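You operate a simulated robot arm through the tools that you are given. There is no shell and no other tool. Be economical: measure what you need, move in short steps, check, and stop when the job is done.

Carry out the task below with a simulated robot arm. There is one attempt and no reset: what you move stays moved.

TASK
Stand the white sanding block beside the blue gauge block. It goes on the side that lies toward x -1.0, y +0.0 (a direction in the base frame), with about 3 cm between them.
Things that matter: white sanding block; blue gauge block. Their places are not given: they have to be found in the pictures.

It is judged by the outcome, as a careful person would: the job done as asked, and still so three seconds after it is handed in. It fails if anything else is knocked over, pushed out of place, dropped, spilled or broken.

THE ROBOT
A 7-joint arm with a two-finger parallel gripper, fixed in place. Base frame: the origin is at the foot of the arm, x ahead of it, y to its left, z up; the work surface is at about z = 0. Lengths are in m, angles in degrees, forces in N, time in s.
With the tool pointing down near the work surface it reaches from about 0.22 to 0.58 m from the base axis. Its first joint turns from -66.0 to 66.0 degrees. Payload 2.5 kg.
Tool frame: the origin (TCP) lies between the finger pads and is the grasp point; the fingertips stand 0.023 m ahead of it; z points along the fingers, y is the line along which they close. The gripper opens to 0.094 m. The fingers are 0.038 m wide and 0.01 m thick; the gripper's body (0.054 by 0.096 m) begins 0.039 m behind the TCP.
Orientation is told as [roll, pitch, yaw] about the base's x, y, z axes, in that order, counted from this pose: with the fingers straight down and closing along the base's y, the tool's x points along the base's -x, its y along +y and its z along -z.

THE INTERFACE
- The arm moves only by the tool drive_tool. Its arguments are lists of equal length, an entry for each row: "turn": the turn, a rotation vector about the base's x, y, z in units of 8 degrees (1.0 is 8 degrees), a list of three; "slide": the shift along the base's x, y, z in units of 25 mm (1.0 is 25 mm), a list of three; "fingers": the opening, from 0 (shut) to 1 (fully open). In form: {"turn": [[rx, ry, rz], ...], "slide": [[tx, ty, tz], ...], "fingers": [fingers, ...]}. A call has 1 to 12 rows; each row shifts and turns the commanded pose from where the row before left it. A call with a number of a shift or a turn outside -1 to 1 is refused whole. A row lasts 0.2 s, in which the tool goes at most 0.05 m and 8.6 degrees; a call with a longer step from one row to the next is refused whole, and so is a gripper value outside its range. A pose out of reach is approached as far as the arm can. The call stops where the force on the tool passes 40 N (or 10 N more than at its start, if that is more) or the arm is blocked; 0.2 s more then pass. The fingers move at their own pace (about 0.108 m/s each) and stop on an object; they squeeze with about 43 N. The grip force told is the motor's: it shows also when the fingers shut on nothing. Time passes only in rows, and 0.2 s behind the last, so rows that do not move let the fingers close. It gives the time, the measured TCP pose, the force on the tool (base axes), the opening and the grip force at its end, in the units of the frame above (readings bear some noise), and new pictures: "pictures" is both (left out), scene, wrist or none.
- Cameras (640 x 400 px; columns grow to the right, rows downward): "scene" is fixed at [0.1233, -0.4136, 0.5421]; the picture's right is [0.78, -0.63, 0.00], its down [-0.38, -0.46, -0.80] and it looks along [0.50, 0.62, -0.60] (base axes); focal length 364 px, centre (320, 200). "wrist" rides on the gripper at [-0.039, 0, -0.044] in the tool frame; the picture's right is [0.00, -1.00, 0.00], its down [0.97, 0.00, -0.24] and it looks along [0.24, 0.00, 0.97] (tool axes); focal length 218 px, centre (320, 200).
- point_at(camera, pixels): for up to 12 pixels [column, row] of the newest picture of that camera ("zoom" is the newest enlarged one), the place [x, y, z] in the base frame of the surface seen there, good to about 0.002 m. No time passes.
- close_up(camera, box): a new picture of the part [left, top, right, bottom] of that camera's present view, enlarged. No time passes.
- close_job(): hands the job in; it is judged then, once.

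Work in short steps. Measure before you move; look again where a grasp or a placing could have gone wrong, and mend it. You have 60 turns and 120 pictures in all, those below and enlarged ones among them. Open the gripper and draw the arm clear of the work before you hand the job in, unless the task says otherwise; then end with one line.

The tools are called after "Call:" by a JSON object that holds its "api" and its "payload". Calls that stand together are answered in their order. drive_tool: Moves the arm, as the interface text tells. Its arguments: {"type":"object","properties":{"turn":{"type":"array","items":{"type":"array","items":{"type":"number"}}},"slide":{"type":"array","items":{"type":"array","items":{"type":"number"}}},"fingers":{"type":"array","items":{"type":"number"}},"pictures":{"type":"string","enum":["both","scene","wrist","none"]}},"required":["turn","slide","fingers"]} The other tools are called the same way: point_at (camera, pixels) gives the place of the surface under pixels of a picture; close_up (camera, box) takes an enlarged picture of a part of a camera's view; close_job () hands the job in.

At the start:

```text
t: 0.0
ee_pos: [0.3892, -0.0689, 0.2343]
tcp_rot: [0.1, -0.1, 0.1]
ft_force: [-0.3, 0.2, 0.1]
finger_gap: 0.0938
grip_force: 0.1
```

scene: 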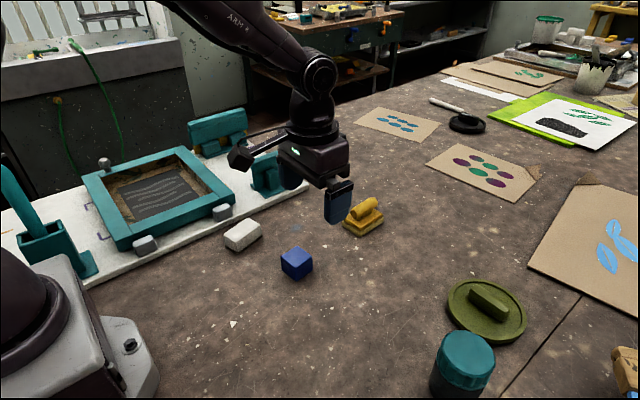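
wrist: 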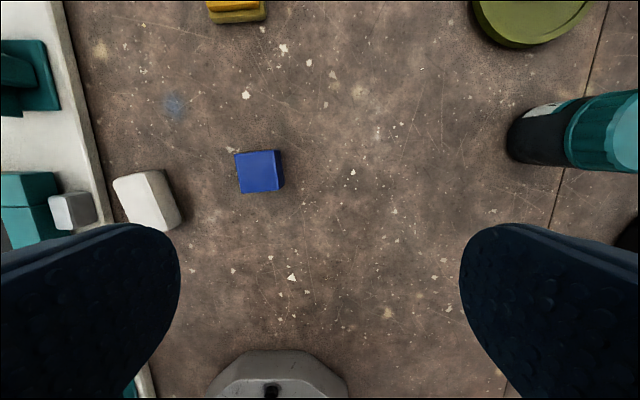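

The white block sits near scene (243,235) and the blue one near (297,263). I'll enlarge that area to measure both.

Call:
{"api": "close_up", "payload": {"camera": "scene", "box": [200, 190, 360, 290]}}

Call:
{"api": "close_up", "payload": {"camera": "wrist", "box": [60, 120, 316, 280]}}

```text
4.00 times, centred on (280, 240) of scene
```

zoom: 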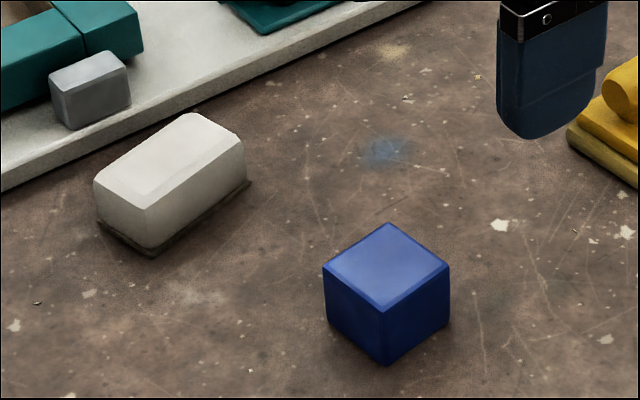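

```text
2.50 times, centred on (188, 200) of wrist
```

zoom: 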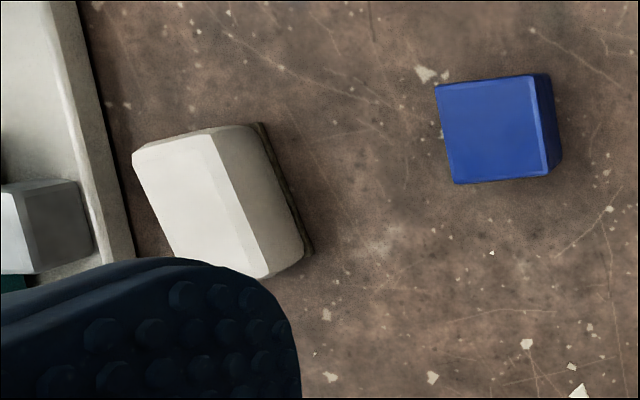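

I'll measure the top corners and base edges of both blocks.

Call:
{"api": "point_at", "payload": {"camera": "scene", "pixels": [[224.5, 236], [247.5, 219], [259.5, 227.5], [237, 241.5], [237.5, 253], [262, 236.5], [282, 256.5], [297, 246.5], [311.5, 256.5], [296, 267], [296, 280.5], [242, 230]]}}

Call:
{"api": "point_at", "payload": {"camera": "zoom", "pixels": [[440, 89], [528, 78], [544, 175], [457, 181], [137, 153], [203, 136], [256, 126], [300, 250], [265, 274], [180, 254], [310, 252], [262, 124]]}}

```text
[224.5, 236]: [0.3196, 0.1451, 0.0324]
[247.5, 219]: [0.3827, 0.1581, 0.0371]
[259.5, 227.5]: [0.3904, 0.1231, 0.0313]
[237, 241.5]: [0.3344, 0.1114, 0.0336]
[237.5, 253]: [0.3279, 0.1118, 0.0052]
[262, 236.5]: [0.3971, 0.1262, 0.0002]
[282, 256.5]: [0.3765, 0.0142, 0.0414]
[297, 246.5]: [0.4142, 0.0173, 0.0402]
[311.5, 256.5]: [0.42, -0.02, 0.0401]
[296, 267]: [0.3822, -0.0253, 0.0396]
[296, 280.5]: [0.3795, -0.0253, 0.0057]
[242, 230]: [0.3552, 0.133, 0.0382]
```

```text
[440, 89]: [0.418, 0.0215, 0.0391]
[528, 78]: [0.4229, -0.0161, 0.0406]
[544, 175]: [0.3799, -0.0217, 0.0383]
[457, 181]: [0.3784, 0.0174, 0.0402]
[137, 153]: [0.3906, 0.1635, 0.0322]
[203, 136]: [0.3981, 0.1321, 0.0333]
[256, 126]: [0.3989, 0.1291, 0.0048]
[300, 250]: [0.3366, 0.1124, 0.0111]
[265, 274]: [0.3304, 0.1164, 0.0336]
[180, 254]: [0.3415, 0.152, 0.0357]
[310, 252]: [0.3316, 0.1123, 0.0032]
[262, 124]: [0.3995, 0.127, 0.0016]
```

Blue is a 4 cm cube near (0.399, -0.001). White is about 7×4×3.7 cm, centred near (0.357, 0.137) with its long axis at about +12°. I'll check the clearance on its +y side (board edge and grey clamp) before lowering a finger there.

Call:
{"api": "point_at", "payload": {"camera": "zoom", "pixels": [[100, 100], [115, 150], [134, 255], [85, 190], [20, 195], [95, 250], [60, 100], [115, 245], [20, 265]]}}

Call:
{"api": "point_at", "payload": {"camera": "scene", "pixels": [[228, 208], [213, 209], [240, 192], [210, 218], [222, 210]]}}

```text
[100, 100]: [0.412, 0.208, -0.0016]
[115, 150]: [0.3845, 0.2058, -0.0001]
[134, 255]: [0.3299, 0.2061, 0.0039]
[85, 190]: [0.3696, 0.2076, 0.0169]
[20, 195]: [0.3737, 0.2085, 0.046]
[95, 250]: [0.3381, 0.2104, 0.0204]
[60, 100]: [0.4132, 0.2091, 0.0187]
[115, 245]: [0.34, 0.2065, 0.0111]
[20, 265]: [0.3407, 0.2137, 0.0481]
```

```text
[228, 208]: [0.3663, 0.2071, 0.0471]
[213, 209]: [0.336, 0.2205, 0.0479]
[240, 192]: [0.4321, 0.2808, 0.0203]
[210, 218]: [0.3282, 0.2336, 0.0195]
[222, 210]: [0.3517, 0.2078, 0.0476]
```

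Clearance is fine: the board edge is at y≈0.206 and a finger would reach at most 0.194. I'll move above the white block and yaw +12°.

Call:
{"api": "drive_tool", "payload": {"turn": [[0, 0, 0.167], [0, 0, 0.167], [0, 0, 0.167], [0, 0, 0.167], [0, 0, 0.167], [0, 0, 0.167], [0, 0, 0.167], [0, 0, 0.167], [0, 0, 0.167], [0, 0, 0]], "slide": [[-0.143, 0.916, -0.4], [-0.143, 0.916, -0.4], [-0.143, 0.916, -0.4], [-0.143, 0.916, -0.4], [-0.143, 0.916, -0.4], [-0.143, 0.916, -0.4], [-0.143, 0.916, -0.4], [-0.143, 0.916, -0.4], [-0.143, 0.916, -0.4], [0, 0, 0]], "fingers": [0.85, 0.85, 0.85, 0.85, 0.85, 0.85, 0.85, 0.85, 0.85, 0.85]}}

```text
t: 2.2
ee_pos: [0.3558, 0.1365, 0.1439]
tcp_rot: [0.0, 0.0, 12.2]
ft_force: [-0.5, 0.1, 0.5]
finger_gap: 0.0799
grip_force: 0.1
```

scene: 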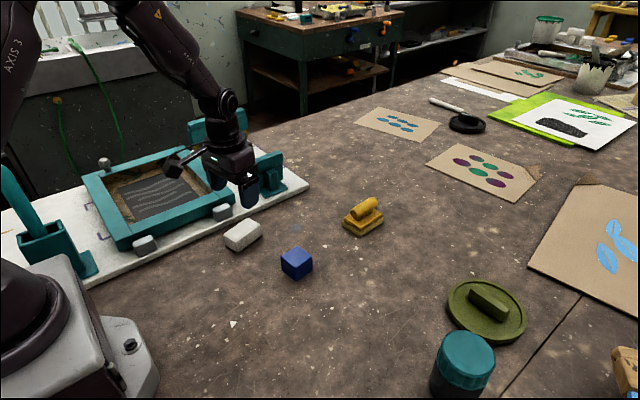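
wrist: 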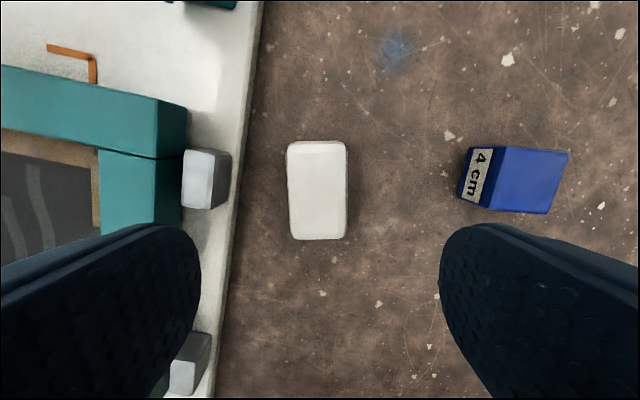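

The block now shows upright in the wrist view at (287–347, 140–240), so the yaw is aligned. I'll measure its outline.

Call:
{"api": "point_at", "payload": {"camera": "wrist", "pixels": [[291, 190], [343, 190], [317, 143], [317, 234], [317, 190], [288, 190], [346, 190], [317, 238], [348, 239]]}}

```text
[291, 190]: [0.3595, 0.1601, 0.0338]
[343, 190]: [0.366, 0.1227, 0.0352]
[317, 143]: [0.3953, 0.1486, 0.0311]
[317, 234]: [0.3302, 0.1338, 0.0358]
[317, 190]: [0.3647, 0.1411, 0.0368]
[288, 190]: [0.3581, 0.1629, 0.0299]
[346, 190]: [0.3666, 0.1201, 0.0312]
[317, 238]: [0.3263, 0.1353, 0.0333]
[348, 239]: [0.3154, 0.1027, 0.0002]
```

Centre is (0.361, 0.141). I'll correct the offset and descend to z≈0.027.

Call:
{"api": "drive_tool", "payload": {"turn": [[0, 0, 0], [0, 0, 0], [0, 0, 0], [0, 0, 0], [0, 0, 0], [0, 0, 0], [0, 0, 0], [0, 0, 0], [0, 0, 0], [0, 0, 0]], "slide": [[0.22, 0.19, 0], [0, 0, -0.585], [0, 0, -0.585], [0, 0, -0.585], [0, 0, -0.585], [0, 0, -0.585], [0, 0, -0.585], [0, 0, -0.585], [0, 0, -0.585], [0, 0, 0]], "fingers": [0.85, 0.85, 0.85, 0.85, 0.85, 0.85, 0.85, 0.85, 0.85, 0.85]}}

```text
t: 4.4
ee_pos: [0.3624, 0.142, 0.0259]
tcp_rot: [0.0, 0.0, 12.0]
ft_force: [-0.9, 0.7, 0.1]
finger_gap: 0.0798
grip_force: 0.0
```

scene: 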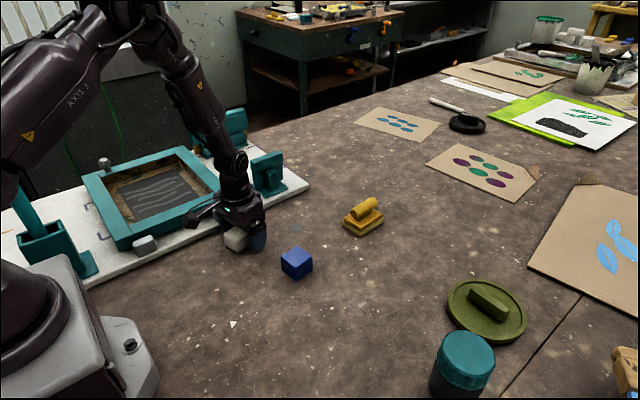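
wrist: 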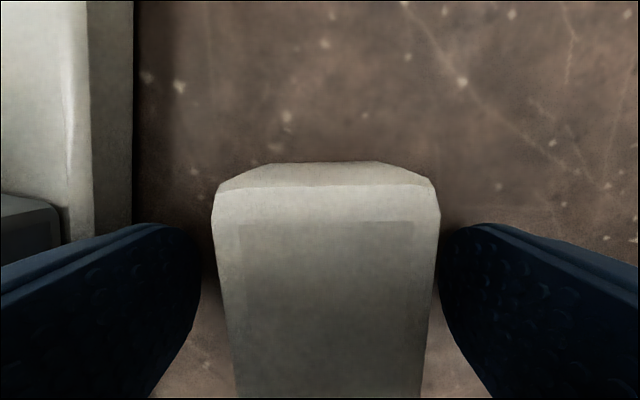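

The block is centred between the fingers. I'll close the gripper, then lift a little.

Call:
{"api": "drive_tool", "payload": {"turn": [[0, 0, 0], [0, 0, 0], [0, 0, 0], [0, 0, 0], [0, 0, 0], [0, 0, 0], [0, 0, 0], [0, 0, 0]], "slide": [[0, 0, 0], [0, 0, 0], [0, 0, 0], [0, 0, 0], [0, 0, 0.5], [0, 0, 0.8], [0, 0, 0.9], [0, 0, 0.8]], "fingers": [0.3, 0.3, 0.3, 0.3, 0.3, 0.3, 0.3, 0.3]}}

```text
t: 6.2
ee_pos: [0.3627, 0.144, 0.1038]
tcp_rot: [0.0, 0.1, 12.1]
ft_force: [-0.2, -0.4, -0.7]
finger_gap: 0.0444
grip_force: 42.7
```

scene: 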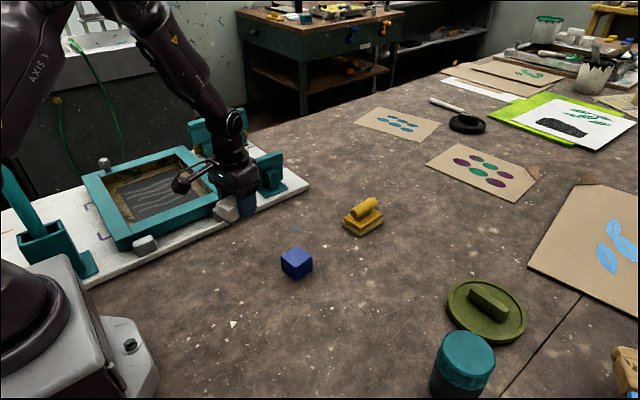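
wrist: 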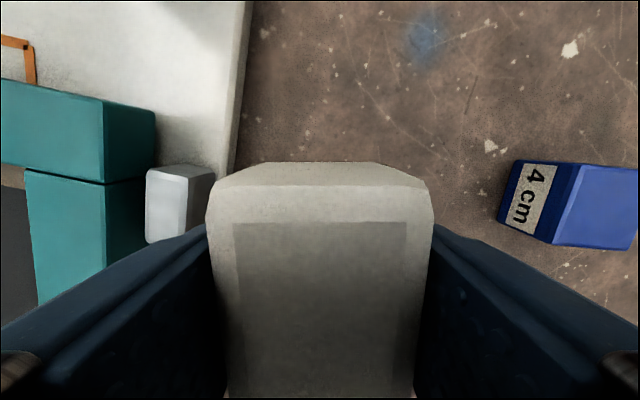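

Firm grip at 0.044 m. I'll carry the block above the target (TCP ≈ (0.3145, -0.0015)), turning to match the blue block's yaw of about 6°.

Call:
{"api": "drive_tool", "payload": {"turn": [[0, 0, -0.09], [0, 0, -0.09], [0, 0, -0.09], [0, 0, -0.09], [0, 0, -0.09], [0, 0, -0.09], [0, 0, -0.09], [0, 0, -0.09], [0, 0, 0]], "slide": [[-0.241, -0.727, 0], [-0.241, -0.727, 0], [-0.241, -0.727, 0], [-0.241, -0.727, 0], [-0.241, -0.727, 0], [-0.241, -0.727, 0], [-0.241, -0.727, 0], [-0.241, -0.727, 0], [0, 0, 0]], "fingers": [0.3, 0.3, 0.3, 0.3, 0.3, 0.3, 0.3, 0.3, 0.3]}}

```text
t: 8.2
ee_pos: [0.3138, -0.0036, 0.1016]
tcp_rot: [0.1, 0.0, 6.3]
ft_force: [0.2, -0.5, -1.0]
finger_gap: 0.0442
grip_force: 42.7
```

scene: 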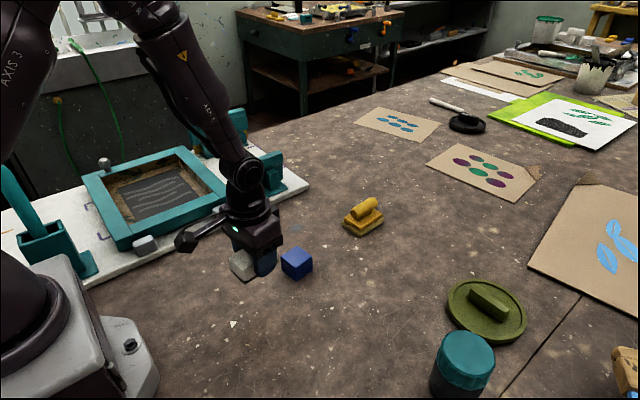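
wrist: 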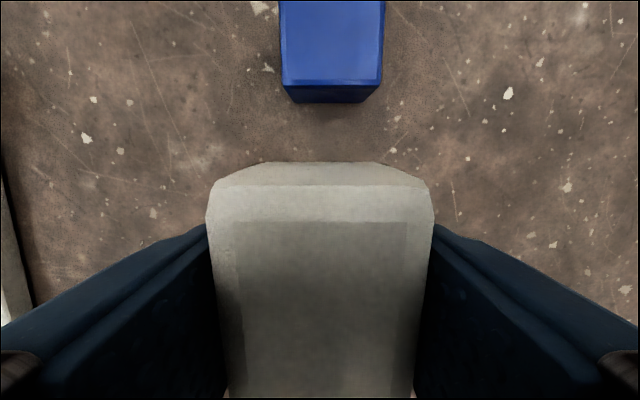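

The blue block lies straight ahead and parallel, at column ≈333. I'll measure the blue near face and the white block's front edge.

Call:
{"api": "point_at", "payload": {"camera": "wrist", "pixels": [[286, 75], [380, 75], [300, 96], [365, 97], [333, 70], [322, 165], [322, 190], [322, 178], [250, 170], [390, 170], [333, 93]]}}

```text
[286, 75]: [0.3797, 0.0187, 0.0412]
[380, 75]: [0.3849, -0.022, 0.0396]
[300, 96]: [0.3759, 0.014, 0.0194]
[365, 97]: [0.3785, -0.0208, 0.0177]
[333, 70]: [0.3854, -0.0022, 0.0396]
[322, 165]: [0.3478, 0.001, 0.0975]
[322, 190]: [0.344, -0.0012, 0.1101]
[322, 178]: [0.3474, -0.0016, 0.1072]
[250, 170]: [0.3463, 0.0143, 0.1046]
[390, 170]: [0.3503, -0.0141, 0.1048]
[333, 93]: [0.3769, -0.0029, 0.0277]
```

White's front edge is at x≈0.348 and the blue face at ≈0.378, giving a 3 cm gap with y aligned. Lowering.

Call:
{"api": "drive_tool", "payload": {"turn": [[0, 0, 0], [0, 0, 0], [0, 0, 0], [0, 0, 0], [0, 0, 0], [0, 0, 0], [0, 0, 0]], "slide": [[0, 0, -0.6], [0, 0, -0.6], [0, 0, -0.6], [0, 0, -0.6], [0, 0, -0.4], [0, 0, -0.13], [0, 0, 0]], "fingers": [0.3, 0.3, 0.3, 0.3, 0.3, 0.3, 0.3]}}

```text
t: 9.8
ee_pos: [0.3154, -0.0036, 0.0288]
tcp_rot: [-0.1, -0.1, 6.3]
ft_force: [0.4, 0.1, 0.2]
finger_gap: 0.044
grip_force: 42.9
```

scene: 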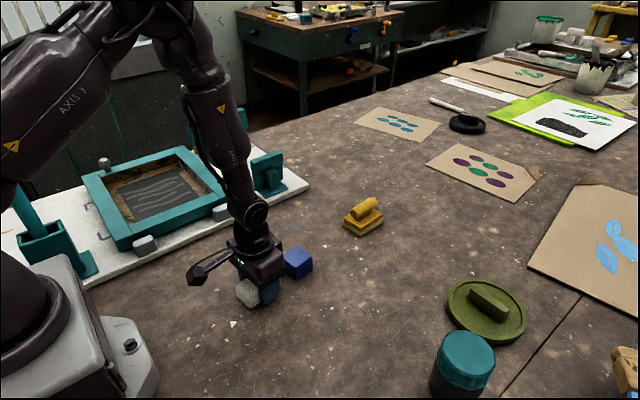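
wrist: 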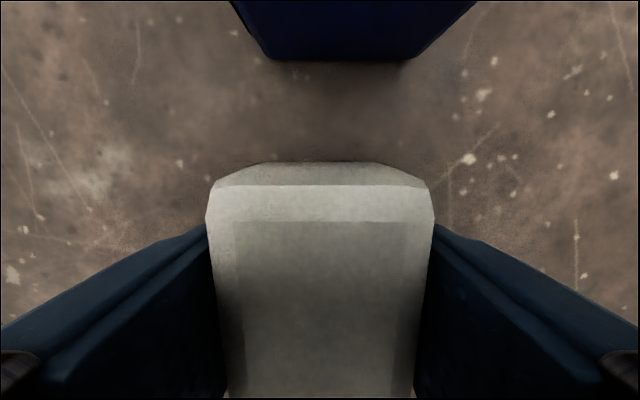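

It's still about 2 mm above the surface, with no contact force. I'll lower until contact.

Call:
{"api": "drive_tool", "payload": {"turn": [[0, 0, 0], [0, 0, 0], [0, 0, 0]], "slide": [[0, 0, -0.05], [0, 0, -0.05], [0, 0, 0]], "fingers": [0.3, 0.3, 0.3], "pictures": "wrist"}}

```text
t: 10.6
ee_pos: [0.3136, -0.0024, 0.0277]
tcp_rot: [0.0, 0.0, 6.2]
ft_force: [0.0, 0.0, -1.1]
finger_gap: 0.0442
grip_force: 43.9
```

wrist: 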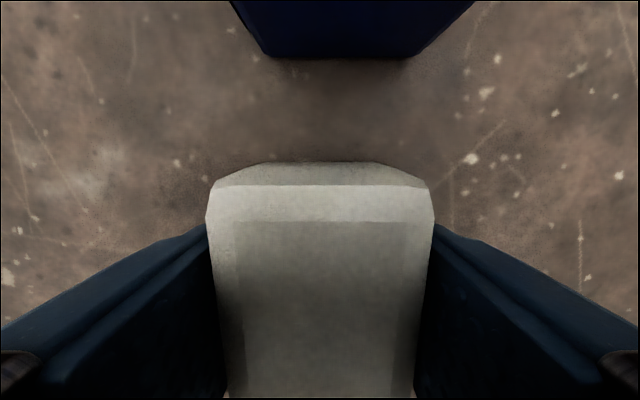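

Call:
{"api": "drive_tool", "payload": {"turn": [[0, 0, 0], [0, 0, 0], [0, 0, 0]], "slide": [[0, 0, -0.04], [0, 0, -0.04], [0, 0, 0]], "fingers": [0.3, 0.3, 0.3], "pictures": "none"}}

Call:
{"api": "close_up", "payload": {"camera": "scene", "box": [200, 230, 328, 310]}}

```text
t: 11.4
ee_pos: [0.3133, -0.0033, 0.0266]
tcp_rot: [0.0, 0.0, 6.4]
ft_force: [-2.7, -1.3, 8.1]
finger_gap: 0.0443
grip_force: 43.0
```

```text
5.00 times, centred on (264, 270) of scene
```

zoom: 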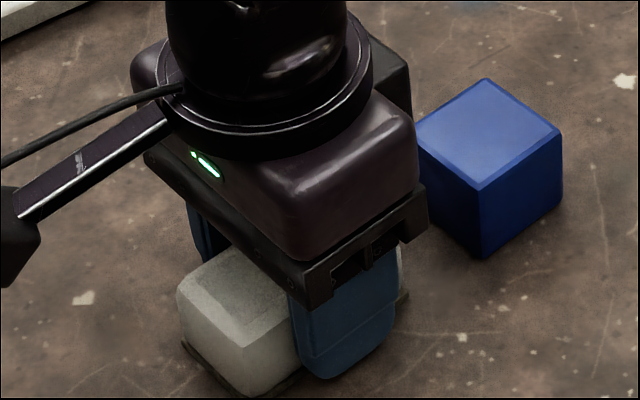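

There's contact now (8 N upward). I'll open the fingers, then rise straight up.

Call:
{"api": "drive_tool", "payload": {"turn": [[0, 0, 0], [0, 0, 0], [0, 0, 0], [0, 0, 0], [0, 0, 0], [0, 0, 0], [0, 0, 0], [0, 0, 0], [0, 0, 0], [0, 0, 0]], "slide": [[0, 0, 0], [0, 0, 0], [0, 0, 0], [0, 0, 0.6], [0, 0, 0.8], [0, 0, 0.8], [0, 0, 0.8], [0, 0, 0.9], [0, 0, 0.9], [0, 0, 0.9]], "fingers": [0.85, 0.85, 0.85, 0.85, 0.85, 0.85, 0.85, 0.85, 0.85, 0.85]}}

```text
t: 13.6
ee_pos: [0.3139, -0.0027, 0.1696]
tcp_rot: [0.0, 0.0, 6.4]
ft_force: [0.4, 1.1, 0.3]
finger_gap: 0.08
grip_force: 0.0
```

scene: 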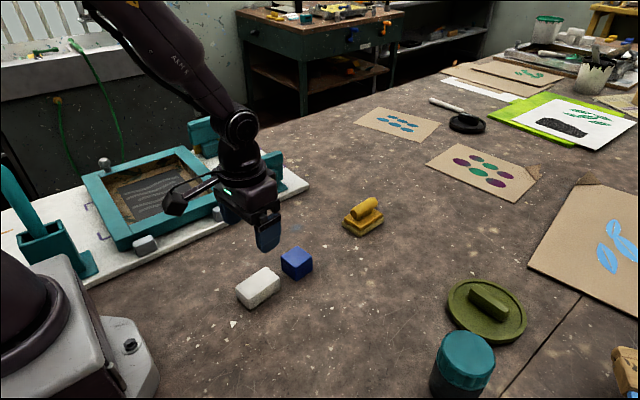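
wrist: 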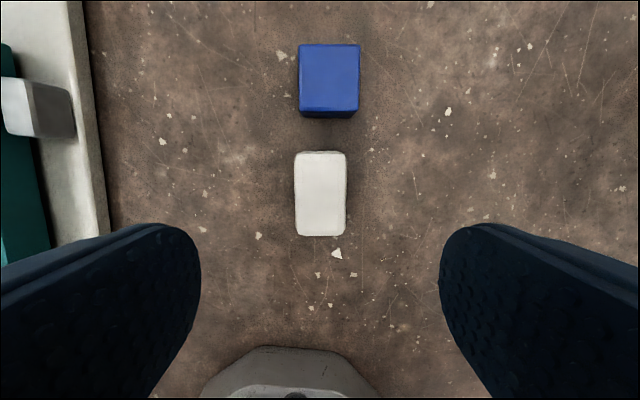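

The block stands upright at (321,194) behind the blue one at (329,80). I'll check the gap.

Call:
{"api": "point_at", "payload": {"camera": "wrist", "pixels": [[320, 154], [320, 151], [320, 233], [297, 194], [344, 194], [328, 108], [328, 113], [328, 47], [300, 80], [357, 80]]}}

```text
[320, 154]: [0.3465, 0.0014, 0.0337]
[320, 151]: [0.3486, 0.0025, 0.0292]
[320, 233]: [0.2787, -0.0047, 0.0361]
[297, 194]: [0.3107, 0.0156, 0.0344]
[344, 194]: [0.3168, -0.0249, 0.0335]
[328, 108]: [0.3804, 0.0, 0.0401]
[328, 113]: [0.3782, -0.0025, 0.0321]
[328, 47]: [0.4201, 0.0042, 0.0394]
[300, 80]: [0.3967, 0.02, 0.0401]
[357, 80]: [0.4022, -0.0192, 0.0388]
```

The gap is about 3 cm and the y offset is about 4 mm. I'll draw the arm a bit further up before handing in.

Call:
{"api": "drive_tool", "payload": {"turn": [[0, 0, 0], [0, 0, 0], [0, 0, 0], [0, 0, 0]], "slide": [[0, 0, 0.8], [0, 0, 0.8], [0, 0, 0.8], [0, 0, 0]], "fingers": [0.85, 0.85, 0.85, 0.85], "pictures": "scene"}}

```text
t: 14.6
ee_pos: [0.3134, -0.0024, 0.2292]
tcp_rot: [0.0, -0.1, 6.3]
ft_force: [-0.7, -0.1, -0.5]
finger_gap: 0.0798
grip_force: 0.1
```

scene: 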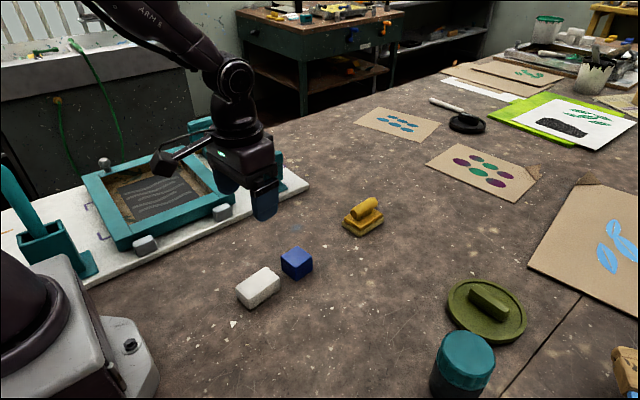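

The arm is clear and both blocks are at rest, so I'm handing in.

Call:
{"api": "close_job", "payload": {}}

```text
The job is handed in.
```

The white sanding block now stands on the -x side of the blue gauge block with a gap of about 3 cm; nothing else was moved.
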